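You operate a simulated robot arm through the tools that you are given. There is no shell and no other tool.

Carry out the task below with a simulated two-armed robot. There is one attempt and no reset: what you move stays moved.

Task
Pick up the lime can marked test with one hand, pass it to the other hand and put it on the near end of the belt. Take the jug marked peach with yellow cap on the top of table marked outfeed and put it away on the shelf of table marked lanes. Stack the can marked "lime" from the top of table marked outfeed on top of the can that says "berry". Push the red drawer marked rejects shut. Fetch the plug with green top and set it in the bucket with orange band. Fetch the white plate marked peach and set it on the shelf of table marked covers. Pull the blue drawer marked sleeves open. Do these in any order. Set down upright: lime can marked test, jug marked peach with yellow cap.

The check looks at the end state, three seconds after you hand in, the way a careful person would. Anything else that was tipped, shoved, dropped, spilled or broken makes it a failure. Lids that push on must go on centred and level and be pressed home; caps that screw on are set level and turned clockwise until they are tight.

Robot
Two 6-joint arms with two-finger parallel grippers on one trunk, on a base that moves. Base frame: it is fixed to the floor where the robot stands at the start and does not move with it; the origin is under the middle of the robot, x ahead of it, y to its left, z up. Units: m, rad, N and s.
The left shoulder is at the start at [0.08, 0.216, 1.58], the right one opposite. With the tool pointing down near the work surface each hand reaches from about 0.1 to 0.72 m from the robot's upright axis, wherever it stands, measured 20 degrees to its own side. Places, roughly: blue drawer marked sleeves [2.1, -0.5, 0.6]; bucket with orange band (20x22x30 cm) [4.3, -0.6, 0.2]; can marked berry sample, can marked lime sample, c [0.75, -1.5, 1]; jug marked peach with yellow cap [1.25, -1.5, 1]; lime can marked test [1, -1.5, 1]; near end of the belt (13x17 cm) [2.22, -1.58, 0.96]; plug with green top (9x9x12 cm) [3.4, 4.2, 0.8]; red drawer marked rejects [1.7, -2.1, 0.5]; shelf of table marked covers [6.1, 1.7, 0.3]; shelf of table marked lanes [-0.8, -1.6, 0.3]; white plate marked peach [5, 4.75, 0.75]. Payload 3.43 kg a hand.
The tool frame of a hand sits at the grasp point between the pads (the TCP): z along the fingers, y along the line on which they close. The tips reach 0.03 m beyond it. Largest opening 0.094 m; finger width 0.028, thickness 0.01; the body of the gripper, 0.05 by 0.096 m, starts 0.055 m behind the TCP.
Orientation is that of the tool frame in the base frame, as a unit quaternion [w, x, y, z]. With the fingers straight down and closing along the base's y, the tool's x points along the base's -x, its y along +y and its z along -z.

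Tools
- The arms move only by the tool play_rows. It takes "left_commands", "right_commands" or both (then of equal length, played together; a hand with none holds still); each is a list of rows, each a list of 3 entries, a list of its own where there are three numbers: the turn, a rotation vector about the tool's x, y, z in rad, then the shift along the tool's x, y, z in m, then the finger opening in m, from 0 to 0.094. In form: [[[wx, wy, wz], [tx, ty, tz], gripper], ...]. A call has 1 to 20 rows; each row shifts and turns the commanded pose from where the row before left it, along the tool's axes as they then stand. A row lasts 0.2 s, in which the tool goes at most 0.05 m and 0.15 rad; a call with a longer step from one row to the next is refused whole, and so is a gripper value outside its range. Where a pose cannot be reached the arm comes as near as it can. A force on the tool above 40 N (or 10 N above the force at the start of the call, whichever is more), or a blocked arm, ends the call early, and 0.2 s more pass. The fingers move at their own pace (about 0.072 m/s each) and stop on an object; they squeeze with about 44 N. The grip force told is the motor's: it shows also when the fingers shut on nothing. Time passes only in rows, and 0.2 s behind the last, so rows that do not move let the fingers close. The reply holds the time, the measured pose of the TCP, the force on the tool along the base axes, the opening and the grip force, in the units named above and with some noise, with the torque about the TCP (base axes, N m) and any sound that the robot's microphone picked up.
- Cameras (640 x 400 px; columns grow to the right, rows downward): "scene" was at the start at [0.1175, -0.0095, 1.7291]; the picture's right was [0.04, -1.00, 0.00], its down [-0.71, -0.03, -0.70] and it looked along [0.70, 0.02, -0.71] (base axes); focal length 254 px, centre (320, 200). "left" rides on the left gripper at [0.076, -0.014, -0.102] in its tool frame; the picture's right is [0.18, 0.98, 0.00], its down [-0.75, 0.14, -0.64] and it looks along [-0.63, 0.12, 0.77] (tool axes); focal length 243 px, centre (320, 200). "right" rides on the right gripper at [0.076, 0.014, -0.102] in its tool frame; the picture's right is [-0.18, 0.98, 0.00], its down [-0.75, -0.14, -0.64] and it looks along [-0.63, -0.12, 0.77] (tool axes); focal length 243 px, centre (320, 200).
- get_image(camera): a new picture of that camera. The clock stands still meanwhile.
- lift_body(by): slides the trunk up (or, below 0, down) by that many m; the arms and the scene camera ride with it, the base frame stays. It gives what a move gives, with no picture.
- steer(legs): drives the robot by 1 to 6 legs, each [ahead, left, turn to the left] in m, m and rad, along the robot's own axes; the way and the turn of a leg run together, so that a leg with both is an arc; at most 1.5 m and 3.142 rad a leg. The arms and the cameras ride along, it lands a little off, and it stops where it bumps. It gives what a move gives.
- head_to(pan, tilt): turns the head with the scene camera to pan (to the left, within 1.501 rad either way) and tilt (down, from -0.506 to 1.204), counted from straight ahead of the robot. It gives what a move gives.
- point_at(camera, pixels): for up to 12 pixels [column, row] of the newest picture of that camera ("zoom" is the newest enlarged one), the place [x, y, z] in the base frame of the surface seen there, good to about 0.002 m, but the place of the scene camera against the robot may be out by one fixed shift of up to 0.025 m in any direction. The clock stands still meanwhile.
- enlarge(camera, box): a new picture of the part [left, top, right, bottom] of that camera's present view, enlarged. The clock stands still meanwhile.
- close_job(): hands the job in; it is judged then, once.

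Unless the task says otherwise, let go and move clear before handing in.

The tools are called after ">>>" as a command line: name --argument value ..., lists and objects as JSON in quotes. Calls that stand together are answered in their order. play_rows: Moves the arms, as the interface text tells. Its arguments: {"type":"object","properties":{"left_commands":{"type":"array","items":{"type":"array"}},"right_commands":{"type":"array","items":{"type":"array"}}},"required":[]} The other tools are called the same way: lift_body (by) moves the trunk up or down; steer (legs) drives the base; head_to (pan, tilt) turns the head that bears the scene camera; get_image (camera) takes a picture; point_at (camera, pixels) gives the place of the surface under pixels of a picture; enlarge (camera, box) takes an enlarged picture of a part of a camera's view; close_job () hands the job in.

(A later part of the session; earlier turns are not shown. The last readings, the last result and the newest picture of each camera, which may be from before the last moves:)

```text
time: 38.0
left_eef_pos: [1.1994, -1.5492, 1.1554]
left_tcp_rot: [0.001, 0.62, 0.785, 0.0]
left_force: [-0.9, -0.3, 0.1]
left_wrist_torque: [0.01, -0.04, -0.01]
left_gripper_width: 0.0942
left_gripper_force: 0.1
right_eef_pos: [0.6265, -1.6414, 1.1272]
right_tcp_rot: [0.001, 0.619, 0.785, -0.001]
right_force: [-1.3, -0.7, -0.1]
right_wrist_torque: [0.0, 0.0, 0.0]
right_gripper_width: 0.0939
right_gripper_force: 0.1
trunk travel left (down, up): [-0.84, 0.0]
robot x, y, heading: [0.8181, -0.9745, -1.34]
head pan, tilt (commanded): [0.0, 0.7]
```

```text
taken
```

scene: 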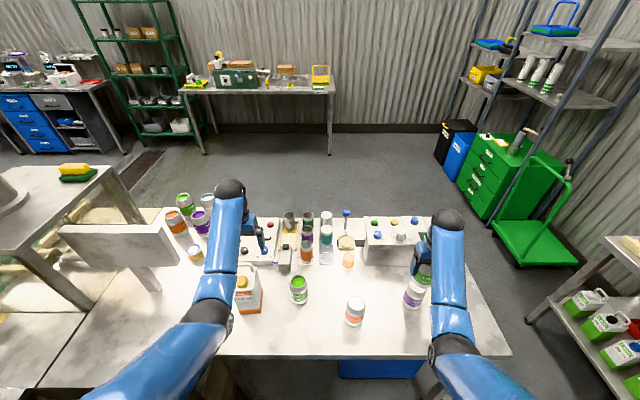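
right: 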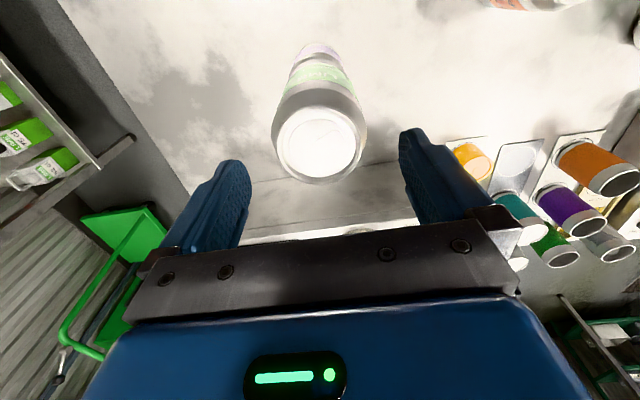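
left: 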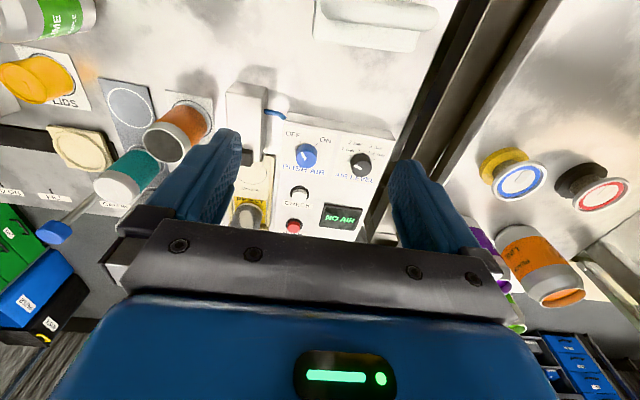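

Tips are just above the lime can top (z 1.097 vs 1.092) and the stack is standing. Back the base off 0.1 m and look toward the belt.

>>> steer --legs '[[-0.1, 0, 0]]'

>>> head_to --pan 0.8 --tilt 0.5

>>> get_image --camera "scene"

>>> head_to --pan 0 --tilt 0.7

>>> get_image --camera "scene"

>>> enlarge --camera "scene" --box '[370, 190, 470, 320]'

```text
time: 39.2
left_eef_pos: [1.1799, -1.4631, 1.1476]
left_tcp_rot: [-0.004, 0.619, 0.785, 0.002]
left_force: [-0.6, -1.5, -0.5]
left_wrist_torque: [0.02, -0.01, 0.0]
left_gripper_width: 0.094
left_gripper_force: 0.0
right_eef_pos: [0.6065, -1.5535, 1.121]
right_tcp_rot: [-0.002, 0.619, 0.785, 0.001]
right_force: [0.7, -0.9, -0.1]
right_wrist_torque: [0.04, 0.0, 0.0]
right_gripper_width: 0.0939
right_gripper_force: 0.1
trunk travel left (down, up): [-0.84, 0.0]
robot x, y, heading: [0.7953, -0.8762, -1.33]
head pan, tilt (commanded): [0.0, 0.7]
```

```text
time: 40.3
left_eef_pos: [1.1771, -1.4516, 1.1562]
left_tcp_rot: [0.001, 0.619, 0.785, 0.0]
left_force: [0.0, 0.6, -0.1]
left_wrist_torque: [-0.03, -0.06, -0.01]
left_gripper_width: 0.094
left_gripper_force: 0.1
right_eef_pos: [0.6049, -1.5431, 1.1279]
right_tcp_rot: [0.001, 0.619, 0.785, -0.001]
right_force: [0.4, -0.4, -0.2]
right_wrist_torque: [-0.02, 0.03, -0.03]
right_gripper_width: 0.094
right_gripper_force: 0.1
trunk travel left (down, up): [-0.84, 0.0]
robot x, y, heading: [0.7947, -0.8803, -1.337]
head pan, tilt (commanded): [0.799, 0.499]
```

```text
taken
```

scene: 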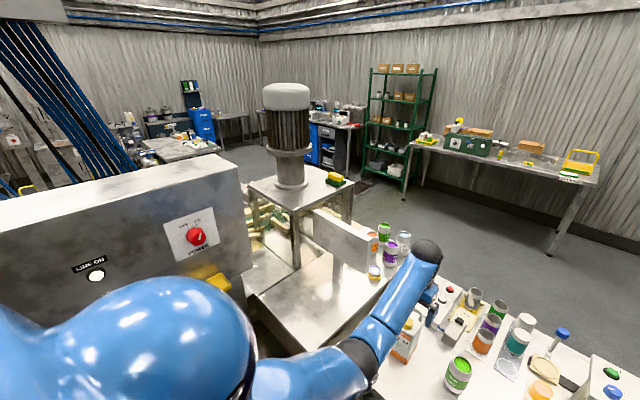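

```text
time: 41.4
left_eef_pos: [1.1771, -1.4536, 1.1555]
left_tcp_rot: [-0.001, 0.619, 0.785, 0.001]
left_force: [-0.2, -0.6, 0.5]
left_wrist_torque: [-0.02, 0.0, -0.01]
left_gripper_width: 0.0941
left_gripper_force: 0.0
right_eef_pos: [0.6038, -1.546, 1.1266]
right_tcp_rot: [0.001, 0.619, 0.786, -0.001]
right_force: [0.6, 0.1, 0.0]
right_wrist_torque: [-0.02, 0.02, 0.0]
right_gripper_width: 0.0942
right_gripper_force: 0.0
trunk travel left (down, up): [-0.84, 0.0]
robot x, y, heading: [0.7962, -0.8771, -1.335]
head pan, tilt (commanded): [0.0, 0.7]
```

```text
taken
```

scene: 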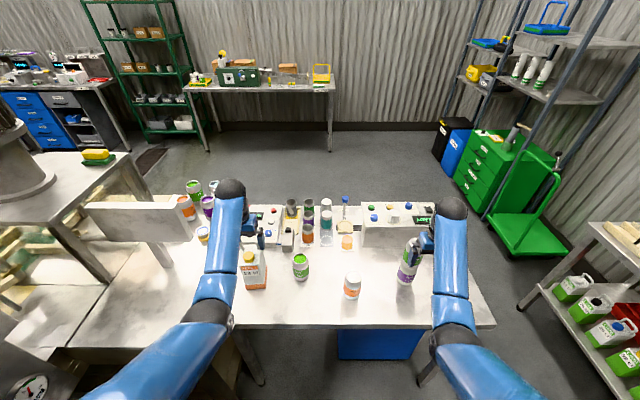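

```text
3.08 times, centred on (420, 255) of scene
```

zoom: 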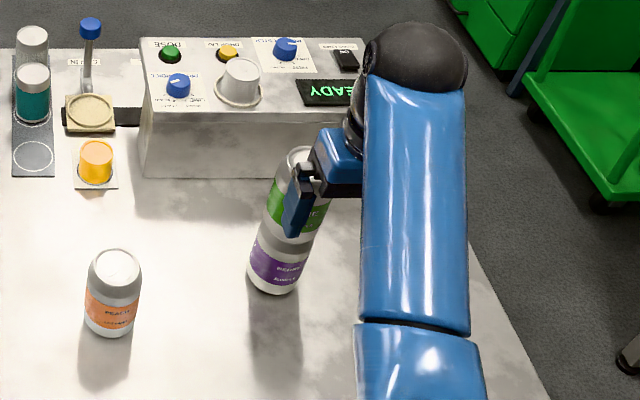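

The stack stands cleanly. Now inspect the lanes table on the right and its shelf.

>>> head_to --pan -0.9 --tilt 0.6

>>> get_image --camera "scene"

>>> get_image --camera "left"

```text
time: 42.6
left_eef_pos: [1.1759, -1.4535, 1.1542]
left_tcp_rot: [0.0, 0.619, 0.785, 0.0]
left_force: [-0.1, 0.0, 0.3]
left_wrist_torque: [-0.05, -0.04, 0.04]
left_gripper_width: 0.094
left_gripper_force: 0.0
right_eef_pos: [0.6039, -1.5456, 1.1256]
right_tcp_rot: [0.001, 0.62, 0.785, -0.002]
right_force: [0.0, 0.1, 0.3]
right_wrist_torque: [-0.01, 0.0, 0.03]
right_gripper_width: 0.0942
right_gripper_force: 0.1
trunk travel left (down, up): [-0.84, 0.0]
robot x, y, heading: [0.7943, -0.8788, -1.332]
head pan, tilt (commanded): [-0.901, 0.6]
```

```text
taken
```

scene: 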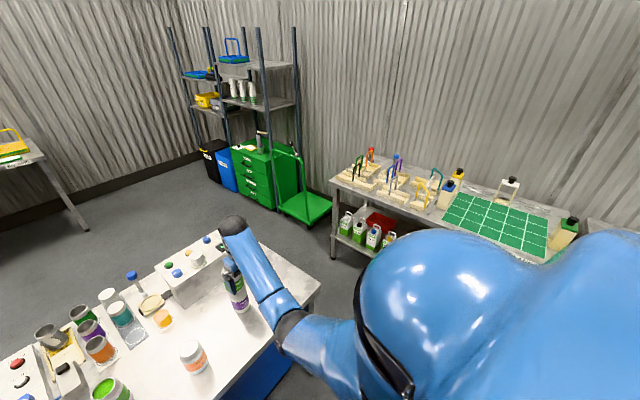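

```text
taken
```

left: 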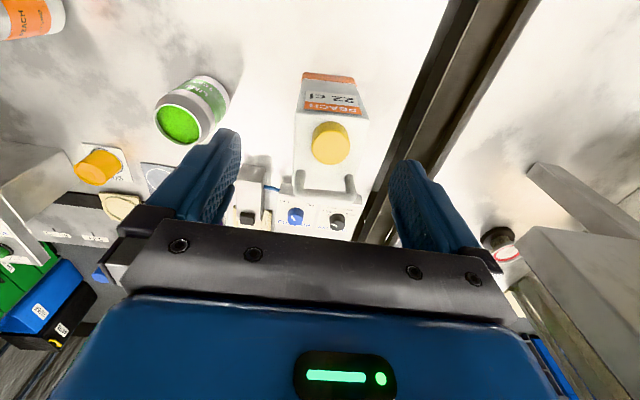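

Measure the lanes table and the jug.

>>> point_at --camera "scene" --pixels '[[332, 180], [375, 205], [335, 255], [345, 235], [372, 250], [405, 152], [365, 225], [545, 258], [420, 150], [500, 200], [300, 215], [320, 285]]'

>>> point_at --camera "left" --pixels '[[330, 143], [332, 78], [303, 75], [357, 82], [296, 172], [366, 180], [325, 195], [298, 185], [352, 187], [180, 122], [300, 118], [365, 125]]'

>>> enlarge --camera "scene" --box '[310, 130, 470, 270]'

>>> enlarge --camera "left" --box '[250, 50, 410, 240]'

```text
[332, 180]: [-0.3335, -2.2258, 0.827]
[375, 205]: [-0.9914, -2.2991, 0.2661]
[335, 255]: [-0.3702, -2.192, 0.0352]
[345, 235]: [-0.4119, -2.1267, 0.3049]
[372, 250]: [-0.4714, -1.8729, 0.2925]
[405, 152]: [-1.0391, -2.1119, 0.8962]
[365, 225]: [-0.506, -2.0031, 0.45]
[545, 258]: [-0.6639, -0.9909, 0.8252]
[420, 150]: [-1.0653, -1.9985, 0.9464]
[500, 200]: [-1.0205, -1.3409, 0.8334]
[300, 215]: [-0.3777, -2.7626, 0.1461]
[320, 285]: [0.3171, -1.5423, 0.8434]
```

```text
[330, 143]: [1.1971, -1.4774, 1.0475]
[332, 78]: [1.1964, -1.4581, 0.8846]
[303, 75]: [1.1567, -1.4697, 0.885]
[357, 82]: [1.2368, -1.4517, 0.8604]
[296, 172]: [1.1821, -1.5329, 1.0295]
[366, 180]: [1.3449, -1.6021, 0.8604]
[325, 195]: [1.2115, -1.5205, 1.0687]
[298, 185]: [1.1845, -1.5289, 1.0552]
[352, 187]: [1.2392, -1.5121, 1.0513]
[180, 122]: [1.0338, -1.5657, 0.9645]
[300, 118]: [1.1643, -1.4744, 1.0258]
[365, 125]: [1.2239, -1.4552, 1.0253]
```

```text
2.86 times, centred on (390, 200) of scene
```

zoom: 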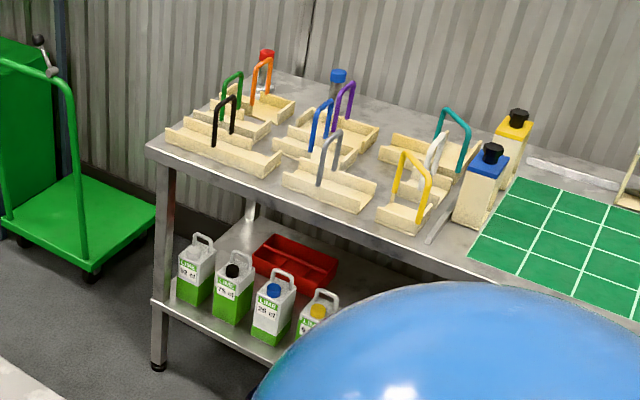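

```text
2.11 times, centred on (330, 145) of left
```

zoom: 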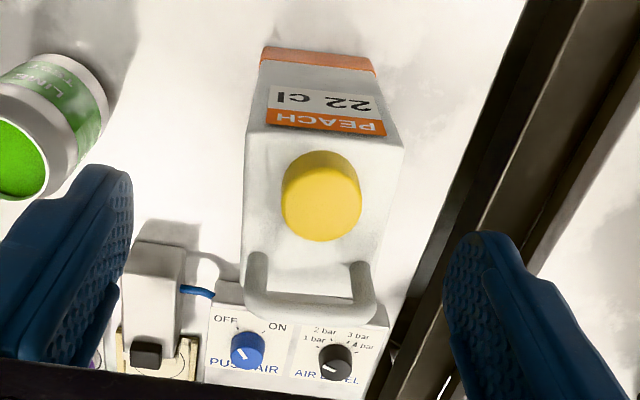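

The jug is ~0.084 m wide with cap top z 1.048 and a handle arch at the back. The shelf placing needs a tilted hand, so I'll test tilting the left hand forward (about tool y) in the air.

>>> play_rows --left_commands '[[[0, -0.15, 0], [0, 0, 0], 0.094], [[0, -0.15, 0], [0, 0, 0], 0.094], [[0, -0.15, 0], [0, 0, 0], 0.094], [[0, -0.15, 0], [0, 0, 0], 0.094], [[0, -0.15, 0], [0, 0, 0], 0.094], [[0, -0.15, 0], [0, 0, 0], 0.094], [[0, -0.15, 0], [0, 0, 0], 0.094], [[0, -0.15, 0], [0, 0, 0], 0.094], [[0, 0, 0], [0, 0, 0], 0.094]]'

>>> head_to --pan 0.3 --tilt 0.7

>>> get_image --camera "scene"

>>> get_image --camera "left"

```text
time: 44.6
left_eef_pos: [1.1778, -1.4538, 1.1551]
left_tcp_rot: [0.444, 0.51, 0.649, -0.349]
left_force: [-0.2, 0.2, 0.4]
left_wrist_torque: [0.0, -0.02, -0.03]
left_gripper_width: 0.094
left_gripper_force: 0.0
right_eef_pos: [0.6047, -1.5446, 1.1261]
right_tcp_rot: [0.001, 0.62, 0.785, -0.002]
right_force: [0.1, 0.3, 0.3]
right_wrist_torque: [0.02, 0.01, 0.0]
right_gripper_width: 0.0942
right_gripper_force: 0.1
trunk travel left (down, up): [-0.84, 0.0]
robot x, y, heading: [0.7938, -0.8802, -1.331]
head pan, tilt (commanded): [-0.901, 0.6]
```

```text
time: 46.0
left_eef_pos: [1.1766, -1.4535, 1.1547]
left_tcp_rot: [0.443, 0.511, 0.648, -0.349]
left_force: [0.0, 0.3, 0.3]
left_wrist_torque: [-0.05, -0.02, 0.03]
left_gripper_width: 0.0939
left_gripper_force: 0.0
right_eef_pos: [0.6047, -1.545, 1.126]
right_tcp_rot: [0.001, 0.619, 0.786, -0.002]
right_force: [-0.2, -0.2, -0.3]
right_wrist_torque: [-0.03, -0.04, 0.01]
right_gripper_width: 0.0941
right_gripper_force: 0.0
trunk travel left (down, up): [-0.84, 0.0]
robot x, y, heading: [0.7947, -0.8776, -1.337]
head pan, tilt (commanded): [0.3, 0.7]
```

```text
taken
```

scene: 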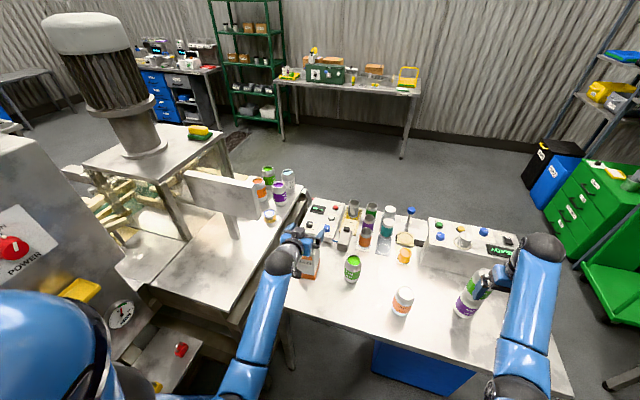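

```text
taken
```

left: 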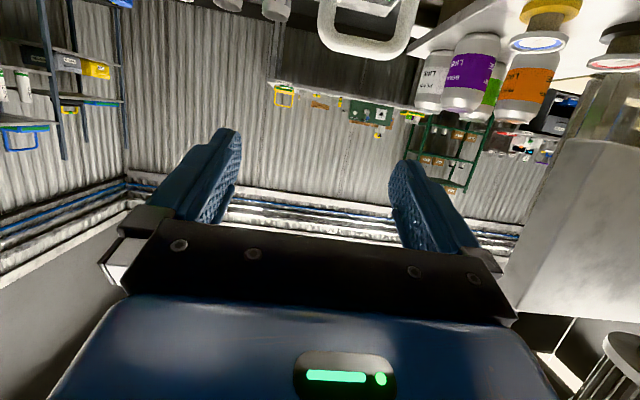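

The tilt works. Use the stored zoom of the jug to get its corners more exactly.

>>> point_at --camera "zoom" --pixels '[[250, 133], [398, 147], [264, 52], [374, 66], [268, 90], [378, 105], [246, 250], [385, 258], [320, 195], [320, 100], [258, 262], [360, 270]]'

```text
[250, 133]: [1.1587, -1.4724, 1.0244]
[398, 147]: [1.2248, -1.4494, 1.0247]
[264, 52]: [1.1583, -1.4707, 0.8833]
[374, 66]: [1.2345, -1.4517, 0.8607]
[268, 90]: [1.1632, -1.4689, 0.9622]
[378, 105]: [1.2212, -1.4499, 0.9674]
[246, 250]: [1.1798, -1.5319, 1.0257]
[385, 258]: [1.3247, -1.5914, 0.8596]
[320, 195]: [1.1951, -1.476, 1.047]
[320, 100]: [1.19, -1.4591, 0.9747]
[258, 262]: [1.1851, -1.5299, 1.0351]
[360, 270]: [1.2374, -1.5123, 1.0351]
```

The jug is 0.070 m wide with yaw ≈0.325 rad, centre (1.203,-1.493). I'll yaw the left hand +0.09, back it off, then lower to z≈0.95 in front of the jug.

>>> play_rows --left_commands '[[[-0.084, 0, -0.0326], [0, 0, 0], 0.094], [[0, 0, 0], [0.0152, 0, -0.0391], 0.094], [[0, 0, 0], [0.0152, 0, -0.0391], 0.094], [[0, 0, 0], [0, 0, 0], 0.094]]'

```text
time: 47.0
left_eef_pos: [1.1507, -1.3746, 1.1565]
left_tcp_rot: [0.459, 0.481, 0.67, -0.329]
left_force: [0.2, 0.1, -0.1]
left_wrist_torque: [0.01, -0.02, 0.01]
left_gripper_width: 0.094
left_gripper_force: 0.1
right_eef_pos: [0.6045, -1.5462, 1.1266]
right_tcp_rot: [0.001, 0.62, 0.785, -0.001]
right_force: [0.6, 0.0, 0.0]
right_wrist_torque: [0.01, 0.0, -0.02]
right_gripper_width: 0.0943
right_gripper_force: 0.0
trunk travel left (down, up): [-0.84, 0.0]
robot x, y, heading: [0.7973, -0.8773, -1.332]
head pan, tilt (commanded): [0.3, 0.7]
```

Position good. Lower to z≈0.95 while shifting 11 mm left.

>>> play_rows --left_commands '[[[0, 0, 0], [0.0385, 0.0022, 0.01495], 0.094], [[0, 0, 0], [0.0385, 0.0022, 0.01495], 0.094], [[0, 0, 0], [0.0385, 0.0022, 0.01495], 0.094], [[0, 0, 0], [0.0385, 0.0022, 0.01495], 0.094], [[0, 0, 0], [0.0385, 0.0022, 0.01495], 0.094], [[0, 0, 0], [0, 0, 0], 0.094]]'

>>> get_image --camera "left"

>>> get_image --camera "scene"

```text
time: 48.4
left_eef_pos: [1.1617, -1.3691, 0.9498]
left_tcp_rot: [0.459, 0.481, 0.67, -0.329]
left_force: [0.9, 0.0, 0.9]
left_wrist_torque: [-0.01, -0.01, -0.01]
left_gripper_width: 0.094
left_gripper_force: 0.0
right_eef_pos: [0.6036, -1.5456, 1.1274]
right_tcp_rot: [0.002, 0.618, 0.786, -0.002]
right_force: [0.6, -0.2, 0.5]
right_wrist_torque: [-0.01, 0.0, -0.01]
right_gripper_width: 0.0939
right_gripper_force: 0.1
trunk travel left (down, up): [-0.84, 0.0]
robot x, y, heading: [0.792, -0.8795, -1.335]
head pan, tilt (commanded): [0.3, 0.7]
```

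```text
taken
```

left: 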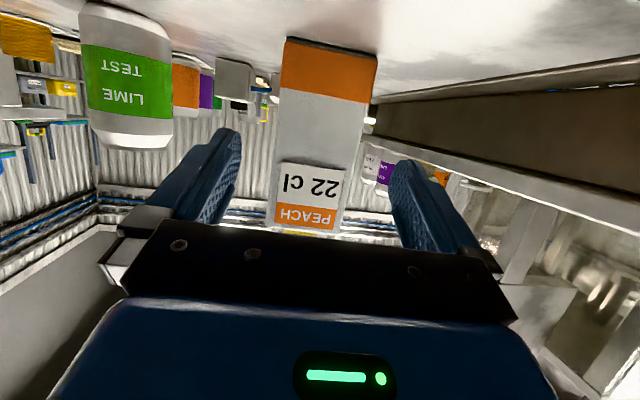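

```text
taken
```

scene: 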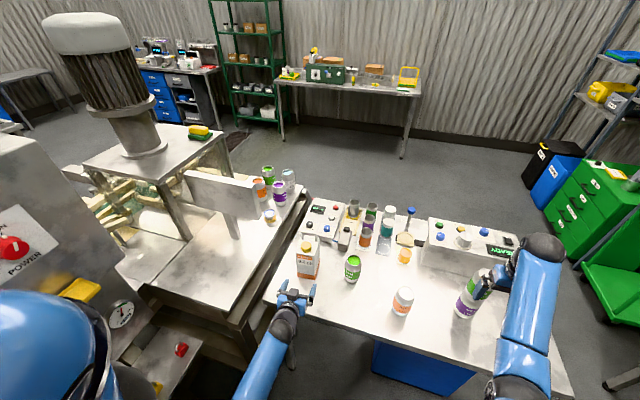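

The fingers straddle the jug in view (282–370 px). Check its face edges relative to the hand.

>>> point_at --camera "left" --pixels '[[284, 130], [360, 135], [278, 200], [340, 205], [288, 60], [372, 70], [165, 140]]'

```text
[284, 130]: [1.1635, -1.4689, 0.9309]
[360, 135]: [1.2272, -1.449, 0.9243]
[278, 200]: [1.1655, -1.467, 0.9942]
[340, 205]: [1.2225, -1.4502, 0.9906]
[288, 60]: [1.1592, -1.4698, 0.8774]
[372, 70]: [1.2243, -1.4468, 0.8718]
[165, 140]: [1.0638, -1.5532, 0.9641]
```

Aligned within 2 mm. Advance 0.13 m and close on the jug.

>>> play_rows --left_commands '[[[0, 0, 0], [-0.0117, 0.0005, 0.0302], 0.094], [[0, 0, 0], [-0.0117, 0.0005, 0.0302], 0.094], [[0, 0, 0], [-0.0117, 0.0005, 0.0302], 0.094], [[0, 0, 0], [-0.0117, 0.0005, 0.0302], 0.094], [[0, 0, 0], [0, 0, 0], 0.094], [[0, 0, 0], [0, 0, 0], 0.05], [[0, 0, 0], [0, 0, 0], 0.05], [[0, 0, 0], [0, 0, 0], 0.05]]'

>>> get_image --camera "left"

```text
time: 50.2
left_eef_pos: [1.2027, -1.4892, 0.9498]
left_tcp_rot: [0.459, 0.481, 0.671, -0.329]
left_force: [-0.2, 0.3, -1.0]
left_wrist_torque: [0.1, 0.06, -0.03]
left_gripper_width: 0.08
left_gripper_force: 43.5
left hand out of reach, approached as far as the arm can: row 4
right_eef_pos: [0.6048, -1.5457, 1.1268]
right_tcp_rot: [0.001, 0.619, 0.786, -0.001]
right_force: [-0.9, -0.5, 0.1]
right_wrist_torque: [0.02, 0.04, -0.02]
right_gripper_width: 0.0942
right_gripper_force: 0.0
trunk travel left (down, up): [-0.84, 0.0]
robot x, y, heading: [0.7964, -0.8799, -1.332]
head pan, tilt (commanded): [0.3, 0.7]
```

```text
taken
```

left: 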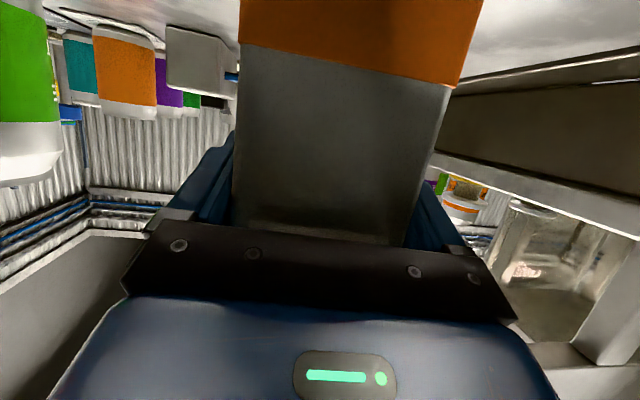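

Gripped at 0.080 m. Lift in small steps.

>>> play_rows --left_commands '[[[0, 0, 0], [-0.0186, 0, -0.0072], 0.05], [[0, 0, 0], [-0.028, 0, -0.0109], 0.05], [[0, 0, 0], [0, 0, 0], 0.05]]'

>>> get_image --camera "scene"

```text
time: 51.0
left_eef_pos: [1.2046, -1.4894, 0.9918]
left_tcp_rot: [0.458, 0.482, 0.67, -0.329]
left_force: [0.4, -0.3, -3.2]
left_wrist_torque: [0.04, -0.03, 0.0]
left_gripper_width: 0.0801
left_gripper_force: 43.9
left hand out of reach, approached as far as the arm can: row 1
right_eef_pos: [0.6058, -1.5454, 1.127]
right_tcp_rot: [0.001, 0.619, 0.786, -0.002]
right_force: [0.0, 0.4, -0.3]
right_wrist_torque: [0.0, 0.03, -0.02]
right_gripper_width: 0.0942
right_gripper_force: 0.1
trunk travel left (down, up): [-0.84, 0.0]
robot x, y, heading: [0.7905, -0.879, -1.333]
head pan, tilt (commanded): [0.3, 0.7]
```

```text
taken
```

scene: 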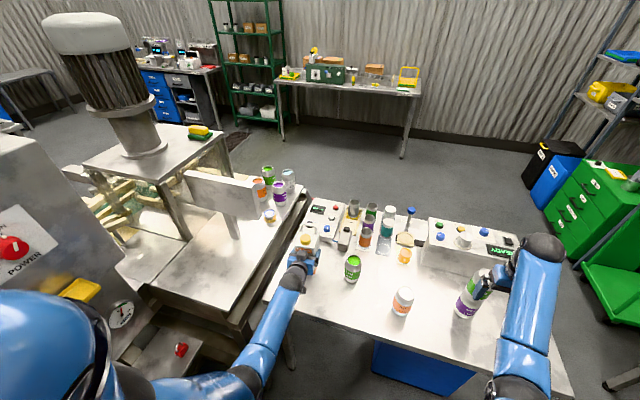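

The jug is off the table by 4 cm. Lift a little more, back away and turn toward the lanes table.

>>> play_rows --left_commands '[[[0, 0, 0], [-0.028, 0, -0.0109], 0.05], [[0, 0, 0], [-0.028, 0, -0.0109], 0.05], [[0, 0, 0], [0, 0, 0], 0.05]]'

>>> steer --legs '[[-0.35, 0, 0], [0, 0, -1.546]]'

>>> head_to --pan 0.0 --tilt 0.6

>>> get_image --camera "scene"

```text
time: 51.8
left_eef_pos: [1.2058, -1.4885, 1.051]
left_tcp_rot: [0.458, 0.482, 0.671, -0.329]
left_force: [-1.0, -1.1, -2.4]
left_wrist_torque: [0.07, 0.02, 0.01]
left_gripper_width: 0.0802
left_gripper_force: 44.2
right_eef_pos: [0.6057, -1.5451, 1.1259]
right_tcp_rot: [0.001, 0.619, 0.786, 0.0]
right_force: [0.6, -0.2, -0.8]
right_wrist_torque: [-0.04, -0.03, 0.04]
right_gripper_width: 0.0941
right_gripper_force: 0.0
trunk travel left (down, up): [-0.84, 0.0]
robot x, y, heading: [0.7958, -0.881, -1.337]
head pan, tilt (commanded): [0.3, 0.7]
```

```text
time: 57.9
left_eef_pos: [0.1064, -0.9571, 1.0503]
left_tcp_rot: [0.094, 0.814, 0.138, -0.557]
left_force: [0.7, 0.0, -2.2]
left_wrist_torque: [0.03, -0.04, -0.01]
left_gripper_width: 0.0802
left_gripper_force: 43.8
right_eef_pos: [0.0441, -0.3579, 1.1272]
right_tcp_rot: [0.0, 0.992, 0.123, -0.001]
right_force: [0.6, -0.7, -0.1]
right_wrist_torque: [0.0, -0.01, -0.01]
right_gripper_width: 0.0941
right_gripper_force: 0.0
trunk travel left (down, up): [-0.84, 0.0]
robot x, y, heading: [0.7104, -0.5395, -2.895]
head pan, tilt (commanded): [0.3, 0.7]
```

```text
time: 58.7
left_eef_pos: [0.1066, -0.9558, 1.0515]
left_tcp_rot: [0.094, 0.814, 0.138, -0.556]
left_force: [-0.6, -0.5, -3.0]
left_wrist_torque: [-0.01, -0.04, 0.0]
left_gripper_width: 0.0803
left_gripper_force: 43.9
right_eef_pos: [0.0436, -0.3568, 1.1265]
right_tcp_rot: [0.0, 0.993, 0.122, -0.002]
right_force: [0.8, 0.4, -0.1]
right_wrist_torque: [-0.01, 0.01, -0.04]
right_gripper_width: 0.0942
right_gripper_force: 0.0
trunk travel left (down, up): [-0.84, 0.0]
robot x, y, heading: [0.7077, -0.5355, -2.894]
head pan, tilt (commanded): [0.0, 0.6]
```

```text
taken
```

scene: 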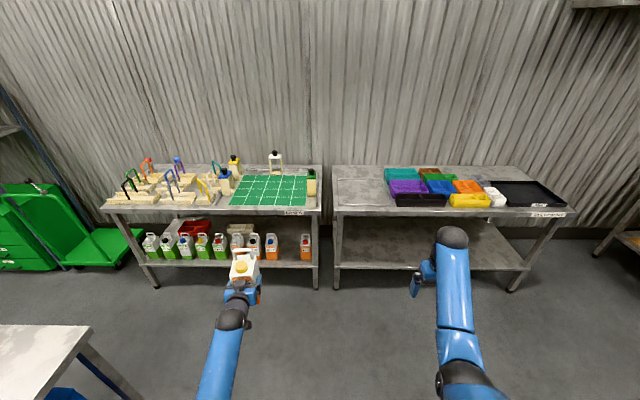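

The left table (lanes) has a row of jugs on its shelf with a gap near (288,248) between orange jugs. Enlarge to read.

>>> enlarge --camera "scene" --box '[100, 140, 340, 290]'

>>> enlarge --camera "scene" --box '[210, 200, 330, 290]'

>>> point_at --camera "scene" --pixels '[[105, 208], [318, 214], [316, 286], [315, 263], [305, 255], [272, 257], [253, 257], [288, 262], [288, 240], [160, 288], [150, 258], [220, 257]]'

```text
2.67 times, centred on (220, 215) of scene
```

zoom: 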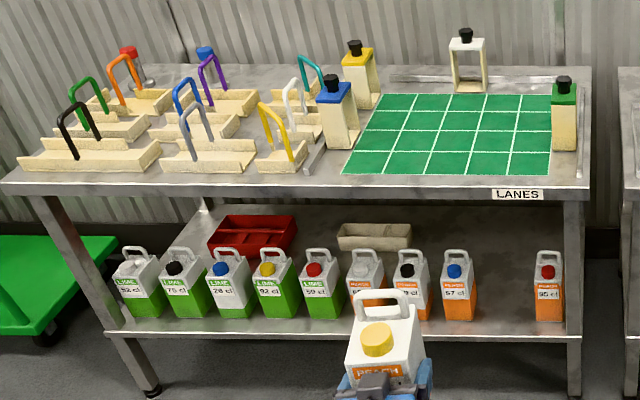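

```text
4.44 times, centred on (270, 245) of scene
```

zoom: 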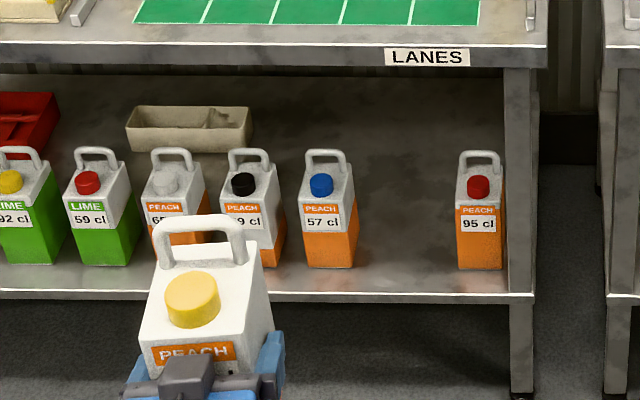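

```text
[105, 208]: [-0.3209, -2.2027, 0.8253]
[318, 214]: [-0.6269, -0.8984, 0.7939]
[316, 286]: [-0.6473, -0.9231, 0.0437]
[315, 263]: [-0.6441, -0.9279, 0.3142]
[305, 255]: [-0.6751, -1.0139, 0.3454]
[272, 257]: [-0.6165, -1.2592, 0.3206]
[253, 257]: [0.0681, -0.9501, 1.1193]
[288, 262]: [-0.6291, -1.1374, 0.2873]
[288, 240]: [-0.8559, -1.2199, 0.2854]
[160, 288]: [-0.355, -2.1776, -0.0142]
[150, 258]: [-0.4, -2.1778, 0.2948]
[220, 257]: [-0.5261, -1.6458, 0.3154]
```

The gap between the blue-cap and red-cap PEACH jugs on the lanes shelf (zoom 405,240) is the natural spot. I'll tuck the right hand in and down first so it clears the neighbouring table, and square the left hand's yaw.

>>> play_rows --right_commands '[[[0, 0, 0], [0, 0, 0.045], 0.094], [[0, 0, 0], [0, 0, 0.045], 0.094], [[0, 0, 0], [0, 0, 0.045], 0.094], [[0, 0, 0], [0, 0, 0.045], 0.094], [[0, 0, 0], [0, 0, 0.045], 0.094], [[0, 0, 0], [0.045, 0, 0], 0.094], [[0, 0, 0], [0.045, 0, 0], 0.094], [[0, 0, 0], [0.045, 0, 0], 0.094], [[0, 0, 0], [0.045, 0, 0], 0.094], [[0, 0, 0], [0.02, 0, 0], 0.06], [[0, 0, 0], [0, 0, 0], 0.03]]' --left_commands '[[[0.042, 0, 0.0163], [0, 0, 0], 0.05], [[0.042, 0, 0.0163], [0, 0, 0], 0.05], [[0, 0, 0], [0, 0, 0], 0.05], [[0, 0, 0], [0, 0, 0], 0.05], [[0, 0, 0], [0, 0, 0], 0.05], [[0, 0, 0], [0, 0, 0], 0.05], [[0, 0, 0], [0, 0, 0], 0.05], [[0, 0, 0], [0, 0, 0], 0.05], [[0, 0, 0], [0, 0, 0], 0.05], [[0, 0, 0], [0, 0, 0], 0.05], [[0, 0, 0], [0, 0, 0], 0.05]]'

```text
time: 61.1
left_eef_pos: [0.1077, -0.9571, 1.0508]
left_tcp_rot: [0.069, 0.82, 0.102, -0.56]
left_force: [0.4, 0.8, -3.3]
left_wrist_torque: [0.03, -0.05, -0.02]
left_gripper_width: 0.0802
left_gripper_force: 44.3
right_eef_pos: [0.2354, -0.3069, 0.9002]
right_tcp_rot: [0.0, 0.992, 0.123, -0.001]
right_force: [-0.1, 0.9, -0.5]
right_wrist_torque: [0.02, -0.08, -0.03]
right_gripper_width: 0.0298
right_gripper_force: 0.1
trunk travel left (down, up): [-0.84, 0.0]
robot x, y, heading: [0.7122, -0.5362, -2.893]
head pan, tilt (commanded): [0.0, 0.6]
```

Now drive to a standoff in front of the gap and lower the trunk.

>>> steer --legs '[[0.58, 0.013, -0.018]]'

>>> lift_body --by -0.5

>>> get_image --camera "scene"

>>> get_image --camera "left"

>>> get_image --camera "right"

```text
time: 64.4
left_eef_pos: [-0.4524, -1.0911, 1.0534]
left_tcp_rot: [0.063, 0.82, 0.092, -0.561]
left_force: [0.3, -0.3, -3.1]
left_wrist_torque: [-0.01, -0.04, 0.0]
left_gripper_width: 0.0802
left_gripper_force: 43.8
right_eef_pos: [-0.3096, -0.4436, 0.9006]
right_tcp_rot: [0.001, 0.994, 0.112, -0.002]
right_force: [-0.8, 0.3, -0.8]
right_wrist_torque: [0.0, 0.0, 0.02]
right_gripper_width: 0.03
right_gripper_force: 0.0
trunk travel left (down, up): [-0.84, 0.0]
robot x, y, heading: [0.1564, -0.6832, -2.918]
head pan, tilt (commanded): [0.0, 0.6]
```

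```text
refused: -0.5 is not a number from -0.4 to 0.4
```

```text
taken
```

scene: 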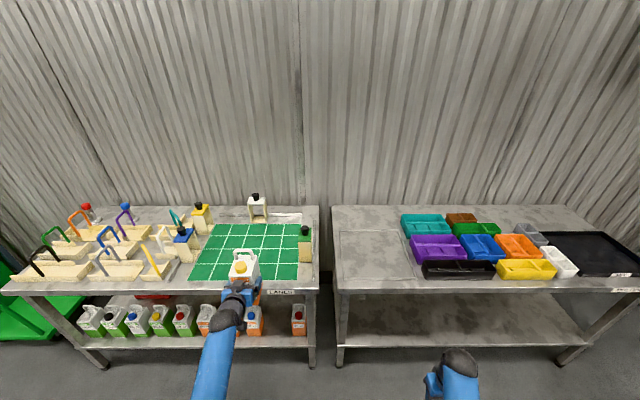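

```text
taken
```

left: 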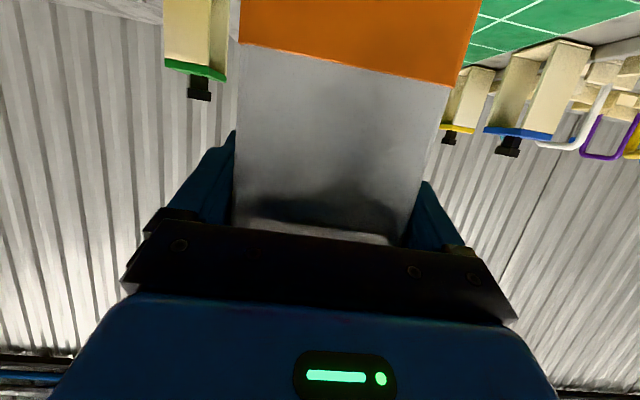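

```text
taken
```

right: 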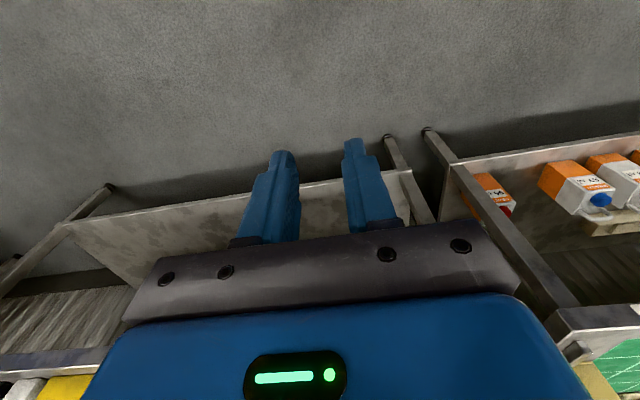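

The jug is about 0.06 m in front of the table edge. Pull the hand back 0.08 m, then lower the trunk in two goes.

>>> play_rows --left_commands '[[[0, 0, 0], [0.0145, 0, -0.0373], 0.05], [[0, 0, 0], [0.0145, 0, -0.0373], 0.05], [[0, 0, 0], [0, 0, 0], 0.05]]'

>>> lift_body --by -0.4

>>> lift_body --by -0.2

>>> get_image --camera "scene"

>>> get_image --camera "left"

>>> get_image --camera "right"

```text
time: 65.2
left_eef_pos: [-0.3763, -1.0738, 1.052]
left_tcp_rot: [0.064, 0.821, 0.093, -0.56]
left_force: [-0.1, 0.0, -3.7]
left_wrist_torque: [0.03, -0.08, 0.0]
left_gripper_width: 0.08
left_gripper_force: 43.6
right_eef_pos: [-0.3114, -0.4434, 0.8992]
right_tcp_rot: [-0.001, 0.994, 0.112, 0.0]
right_force: [0.1, -0.2, 0.2]
right_wrist_torque: [0.02, 0.01, 0.01]
right_gripper_width: 0.0299
right_gripper_force: 0.0
trunk travel left (down, up): [-0.84, 0.0]
robot x, y, heading: [0.1588, -0.6873, -2.917]
head pan, tilt (commanded): [0.0, 0.6]
```

```text
time: 69.0
left_eef_pos: [-0.3768, -1.0742, 0.6529]
left_tcp_rot: [0.063, 0.82, 0.093, -0.561]
left_force: [0.8, -0.2, -3.8]
left_wrist_torque: [-0.04, -0.02, 0.03]
left_gripper_width: 0.0802
left_gripper_force: 44.3
right_eef_pos: [-0.311, -0.4439, 0.5002]
right_tcp_rot: [0.001, 0.994, 0.113, -0.001]
right_force: [-0.5, -0.1, -0.5]
right_wrist_torque: [0.01, -0.01, -0.03]
right_gripper_width: 0.0302
right_gripper_force: 0.1
trunk travel left (down, up): [-0.44, 0.4]
robot x, y, heading: [0.1585, -0.6854, -2.919]
head pan, tilt (commanded): [0.0, 0.6]
```

```text
time: 71.2
left_eef_pos: [-0.3763, -1.075, 0.4507]
left_tcp_rot: [0.062, 0.821, 0.092, -0.56]
left_force: [0.7, 0.0, -4.4]
left_wrist_torque: [0.01, -0.02, 0.0]
left_gripper_width: 0.08
left_gripper_force: 43.8
right_eef_pos: [-0.3104, -0.4432, 0.3]
right_tcp_rot: [0.0, 0.994, 0.114, -0.002]
right_force: [0.1, 0.1, 0.2]
right_wrist_torque: [-0.01, 0.01, 0.02]
right_gripper_width: 0.0302
right_gripper_force: 0.0
trunk travel left (down, up): [-0.24, 0.6]
robot x, y, heading: [0.1578, -0.6841, -2.915]
head pan, tilt (commanded): [0.0, 0.6]
```

```text
taken
```

scene: 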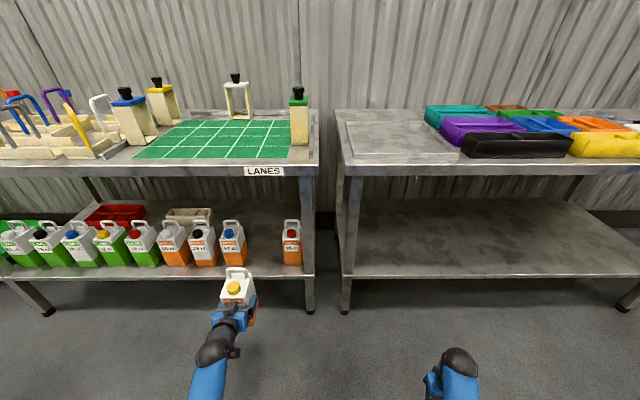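

```text
taken
```

left: 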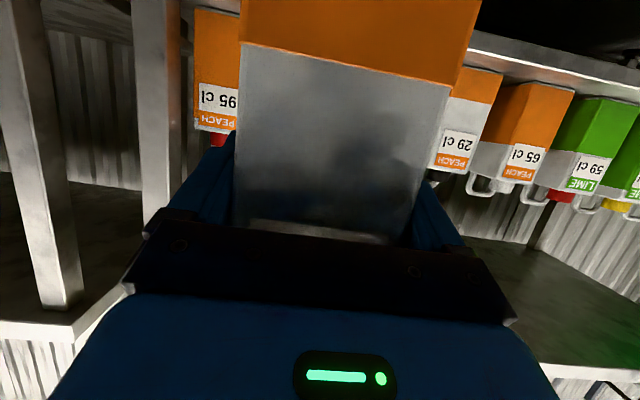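

```text
taken
```

right: 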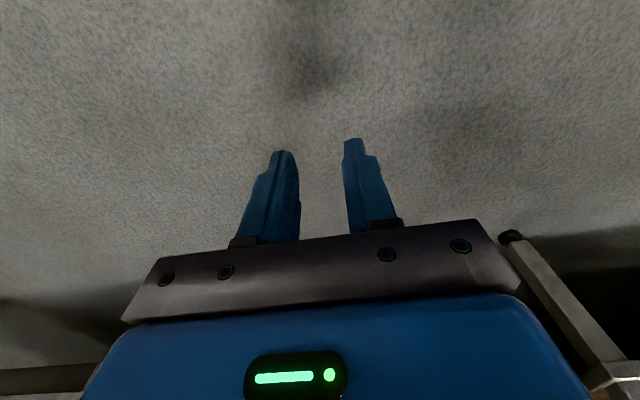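

The held jug currently lines up with the 57 cl jug. Measure neighbours with the wrist and scene cameras.

>>> point_at --camera "left" --pixels '[[215, 70], [200, 60], [234, 60], [470, 140], [497, 110], [545, 62], [160, 60], [150, 200]]'

>>> enlarge --camera "scene" --box '[180, 190, 330, 310]'

```text
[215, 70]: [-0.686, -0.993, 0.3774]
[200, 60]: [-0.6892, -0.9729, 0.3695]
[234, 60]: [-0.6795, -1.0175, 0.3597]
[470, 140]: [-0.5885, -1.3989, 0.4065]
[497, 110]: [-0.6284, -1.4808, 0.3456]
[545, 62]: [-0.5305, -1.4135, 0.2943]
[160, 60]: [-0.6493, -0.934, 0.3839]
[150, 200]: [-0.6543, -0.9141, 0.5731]
```

```text
3.33 times, centred on (255, 250) of scene
```

zoom: 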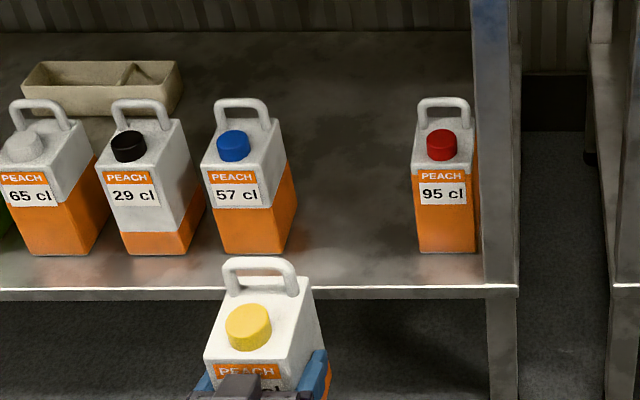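

>>> point_at --camera "zoom" --pixels '[[220, 250], [270, 252], [295, 205], [420, 250], [475, 252], [350, 290], [350, 250], [350, 200], [235, 195], [442, 195], [250, 315], [500, 290]]'

```text
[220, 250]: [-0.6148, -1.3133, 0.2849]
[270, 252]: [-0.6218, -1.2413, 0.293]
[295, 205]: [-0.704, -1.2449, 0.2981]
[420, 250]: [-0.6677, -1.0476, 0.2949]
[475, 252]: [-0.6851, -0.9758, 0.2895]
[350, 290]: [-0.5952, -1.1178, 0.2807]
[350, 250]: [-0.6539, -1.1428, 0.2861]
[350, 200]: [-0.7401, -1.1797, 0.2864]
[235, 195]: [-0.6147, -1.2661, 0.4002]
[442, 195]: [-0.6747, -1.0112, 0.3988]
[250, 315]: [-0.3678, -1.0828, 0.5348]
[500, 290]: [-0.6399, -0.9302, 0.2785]
```

Lateral alignment with the 0.2 m gap is within ~4 mm; shelf true z≈0.30. Drive forward 0.22 m and recheck.

>>> steer --legs '[[0.2, 0, 0]]'

>>> get_image --camera "scene"

>>> enlarge --camera "scene" --box '[180, 200, 330, 320]'

>>> get_image --camera "left"

```text
time: 72.8
left_eef_pos: [-0.5723, -1.1209, 0.451]
left_tcp_rot: [0.064, 0.82, 0.094, -0.56]
left_force: [0.3, 0.1, -3.1]
left_wrist_torque: [-0.01, -0.02, 0.01]
left_gripper_width: 0.0799
left_gripper_force: 43.4
right_eef_pos: [-0.5085, -0.4892, 0.2992]
right_tcp_rot: [0.0, 0.993, 0.114, -0.001]
right_force: [-0.6, -0.5, -0.4]
right_wrist_torque: [-0.01, -0.03, -0.07]
right_gripper_width: 0.0299
right_gripper_force: 0.0
trunk travel left (down, up): [-0.24, 0.6]
robot x, y, heading: [-0.0384, -0.7322, -2.915]
head pan, tilt (commanded): [0.0, 0.6]
```

```text
taken
```

scene: 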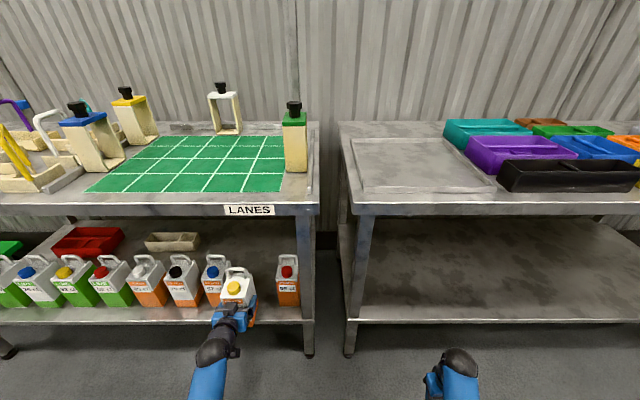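

```text
3.33 times, centred on (255, 260) of scene
```

zoom: 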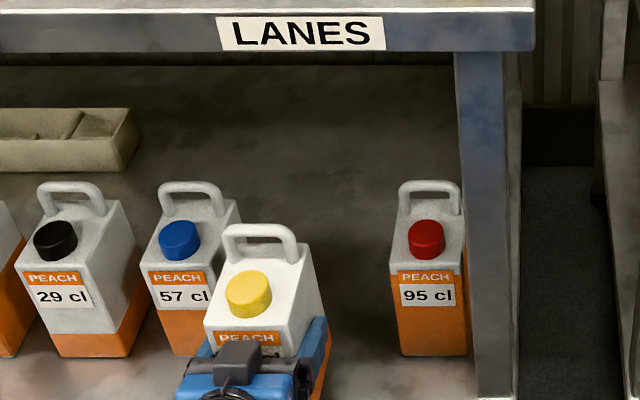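

```text
taken
```

left: 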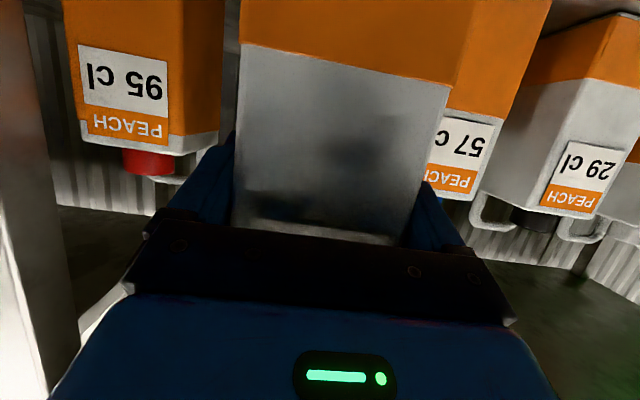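

Measure both neighbours' inner edges from the wrist camera.

>>> point_at --camera "left" --pixels '[[215, 120], [180, 110], [75, 60], [190, 60], [218, 60], [450, 135], [485, 150], [470, 110], [520, 60]]'

>>> point_at --camera "zoom" --pixels '[[398, 352], [468, 352], [248, 288], [190, 352], [235, 215], [160, 300], [350, 340], [395, 280], [465, 280]]'

```text
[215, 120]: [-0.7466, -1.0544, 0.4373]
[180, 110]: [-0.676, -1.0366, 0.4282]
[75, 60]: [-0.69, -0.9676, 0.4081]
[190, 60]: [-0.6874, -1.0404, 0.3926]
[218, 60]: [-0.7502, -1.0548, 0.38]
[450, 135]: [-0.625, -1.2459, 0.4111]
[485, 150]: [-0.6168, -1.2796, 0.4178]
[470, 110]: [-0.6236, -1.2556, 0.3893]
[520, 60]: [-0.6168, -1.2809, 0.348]
```

```text
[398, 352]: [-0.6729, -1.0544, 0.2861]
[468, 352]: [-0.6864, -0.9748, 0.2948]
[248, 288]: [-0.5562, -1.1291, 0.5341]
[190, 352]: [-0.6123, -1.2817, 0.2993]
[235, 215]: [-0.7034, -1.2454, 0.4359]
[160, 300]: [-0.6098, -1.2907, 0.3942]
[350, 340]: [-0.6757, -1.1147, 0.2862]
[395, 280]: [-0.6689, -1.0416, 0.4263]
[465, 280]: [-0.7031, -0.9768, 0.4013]
```

Gap centre needs ~6 mm shift right; ~0.115 m more forward. Drive 0.09 ahead, then finish with the arm.

>>> steer --legs '[[0.09, -0.004, 0.005]]'

>>> get_image --camera "left"

```text
time: 73.9
left_eef_pos: [-0.6579, -1.1405, 0.4501]
left_tcp_rot: [0.064, 0.821, 0.095, -0.56]
left_force: [-0.3, -0.8, -2.8]
left_wrist_torque: [0.0, -0.05, -0.01]
left_gripper_width: 0.08
left_gripper_force: 44.1
right_eef_pos: [-0.5977, -0.5091, 0.2992]
right_tcp_rot: [0.0, 0.993, 0.117, -0.001]
right_force: [-0.3, 1.1, 0.2]
right_wrist_torque: [0.01, 0.0, -0.01]
right_gripper_width: 0.0299
right_gripper_force: 0.1
trunk travel left (down, up): [-0.24, 0.6]
robot x, y, heading: [-0.1264, -0.7478, -2.909]
head pan, tilt (commanded): [0.0, 0.6]
```

```text
taken
```

left: 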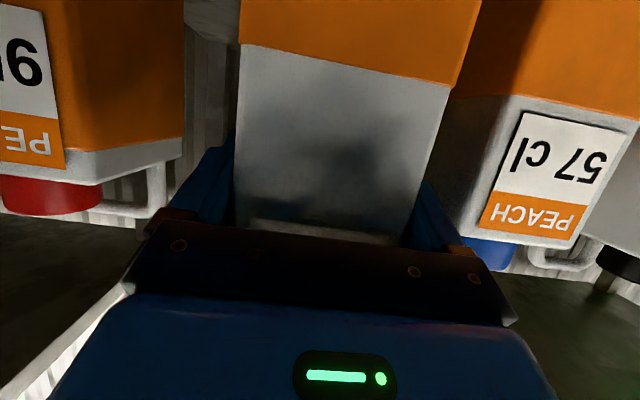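

>>> point_at --camera "left" --pixels '[[62, 120], [175, 120], [505, 150], [470, 150], [520, 105], [160, 60], [480, 60], [345, 50]]'

```text
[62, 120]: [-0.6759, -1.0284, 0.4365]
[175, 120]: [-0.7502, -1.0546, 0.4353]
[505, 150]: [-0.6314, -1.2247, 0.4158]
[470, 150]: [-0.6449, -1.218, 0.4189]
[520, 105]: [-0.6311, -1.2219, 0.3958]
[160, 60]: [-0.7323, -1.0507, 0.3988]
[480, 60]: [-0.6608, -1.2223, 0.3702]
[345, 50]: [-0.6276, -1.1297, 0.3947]
```

Shift 11 mm right, 26 mm forward, then lower 0.052 m toward the shelf.

>>> play_rows --left_commands '[[[0, 0, 0], [-0.0047, -0.0055, 0.0121], 0.05], [[0, 0, 0], [-0.0047, -0.0055, 0.0121], 0.05], [[0, 0, 0], [0.0186, 0, 0.0072], 0.05], [[0, 0, 0], [0.0186, 0, 0.0072], 0.05], [[0, 0, 0], [0.0112, 0, 0.0043], 0.05], [[0, 0, 0], [0, 0, 0], 0.05]]'

>>> get_image --camera "left"

```text
time: 75.3
left_eef_pos: [-0.6843, -1.1354, 0.399]
left_tcp_rot: [0.065, 0.82, 0.096, -0.56]
left_force: [0.3, -0.4, -3.6]
left_wrist_torque: [0.05, -0.03, -0.02]
left_gripper_width: 0.0802
left_gripper_force: 43.7
right_eef_pos: [-0.5966, -0.5087, 0.2996]
right_tcp_rot: [0.0, 0.993, 0.117, -0.001]
right_force: [-0.5, 0.5, 0.6]
right_wrist_torque: [-0.06, -0.02, 0.02]
right_gripper_width: 0.0296
right_gripper_force: 0.1
trunk travel left (down, up): [-0.24, 0.6]
robot x, y, heading: [-0.1232, -0.7489, -2.908]
head pan, tilt (commanded): [0.0, 0.6]
```

```text
taken
```

left: 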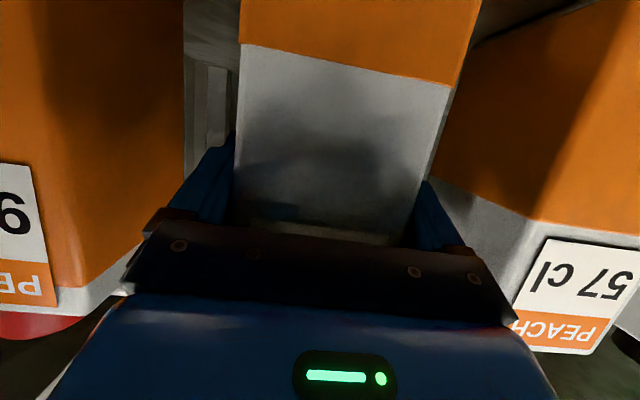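

Jug bottom about 9 mm above the shelf. Lower in 2–3 mm steps watching the force.

>>> play_rows --left_commands '[[[0, 0, 0], [0.0047, 0, 0.0018], 0.05], [[0, 0, 0], [0.0019, 0, 0.0007], 0.05], [[0, 0, 0], [0, 0, 0], 0.05]]'

>>> play_rows --left_commands '[[[0, 0, 0], [0.0014, 0, 0.0005], 0.05], [[0, 0, 0], [0, 0, 0], 0.05]]'

>>> play_rows --left_commands '[[[0, 0, 0], [0.0014, 0, 0.0005], 0.05], [[0, 0, 0], [0, 0, 0], 0.05]]'

```text
time: 76.1
left_eef_pos: [-0.6835, -1.1349, 0.3923]
left_tcp_rot: [0.066, 0.82, 0.096, -0.561]
left_force: [0.7, 0.2, -3.0]
left_wrist_torque: [0.01, -0.06, 0.01]
left_gripper_width: 0.08
left_gripper_force: 43.9
right_eef_pos: [-0.5965, -0.5094, 0.2999]
right_tcp_rot: [0.0, 0.993, 0.117, -0.001]
right_force: [-1.0, 0.1, -0.5]
right_wrist_torque: [-0.02, -0.03, 0.01]
right_gripper_width: 0.0301
right_gripper_force: 0.1
trunk travel left (down, up): [-0.24, 0.6]
robot x, y, heading: [-0.1249, -0.7456, -2.912]
head pan, tilt (commanded): [0.0, 0.6]
```

```text
time: 76.7
left_eef_pos: [-0.6848, -1.1353, 0.3902]
left_tcp_rot: [0.065, 0.82, 0.096, -0.56]
left_force: [0.4, -0.1, -3.0]
left_wrist_torque: [0.0, -0.06, -0.01]
left_gripper_width: 0.0803
left_gripper_force: 43.5
right_eef_pos: [-0.5963, -0.5096, 0.2996]
right_tcp_rot: [0.001, 0.993, 0.117, -0.001]
right_force: [-0.1, -0.4, 1.0]
right_wrist_torque: [-0.04, 0.0, 0.0]
right_gripper_width: 0.0297
right_gripper_force: 0.0
trunk travel left (down, up): [-0.24, 0.6]
robot x, y, heading: [-0.1237, -0.7477, -2.908]
head pan, tilt (commanded): [0.0, 0.6]
```

```text
time: 77.3
left_eef_pos: [-0.685, -1.1359, 0.3889]
left_tcp_rot: [0.066, 0.819, 0.096, -0.561]
left_force: [0.7, 0.7, 1.5]
left_wrist_torque: [-0.05, 0.17, -0.01]
left_gripper_width: 0.08
left_gripper_force: 44.1
right_eef_pos: [-0.5969, -0.5085, 0.3007]
right_tcp_rot: [0.0, 0.993, 0.118, -0.001]
right_force: [0.5, 0.1, 0.5]
right_wrist_torque: [-0.02, 0.01, 0.01]
right_gripper_width: 0.0301
right_gripper_force: 0.1
trunk travel left (down, up): [-0.24, 0.6]
robot x, y, heading: [-0.1295, -0.7468, -2.906]
head pan, tilt (commanded): [0.0, 0.6]
```

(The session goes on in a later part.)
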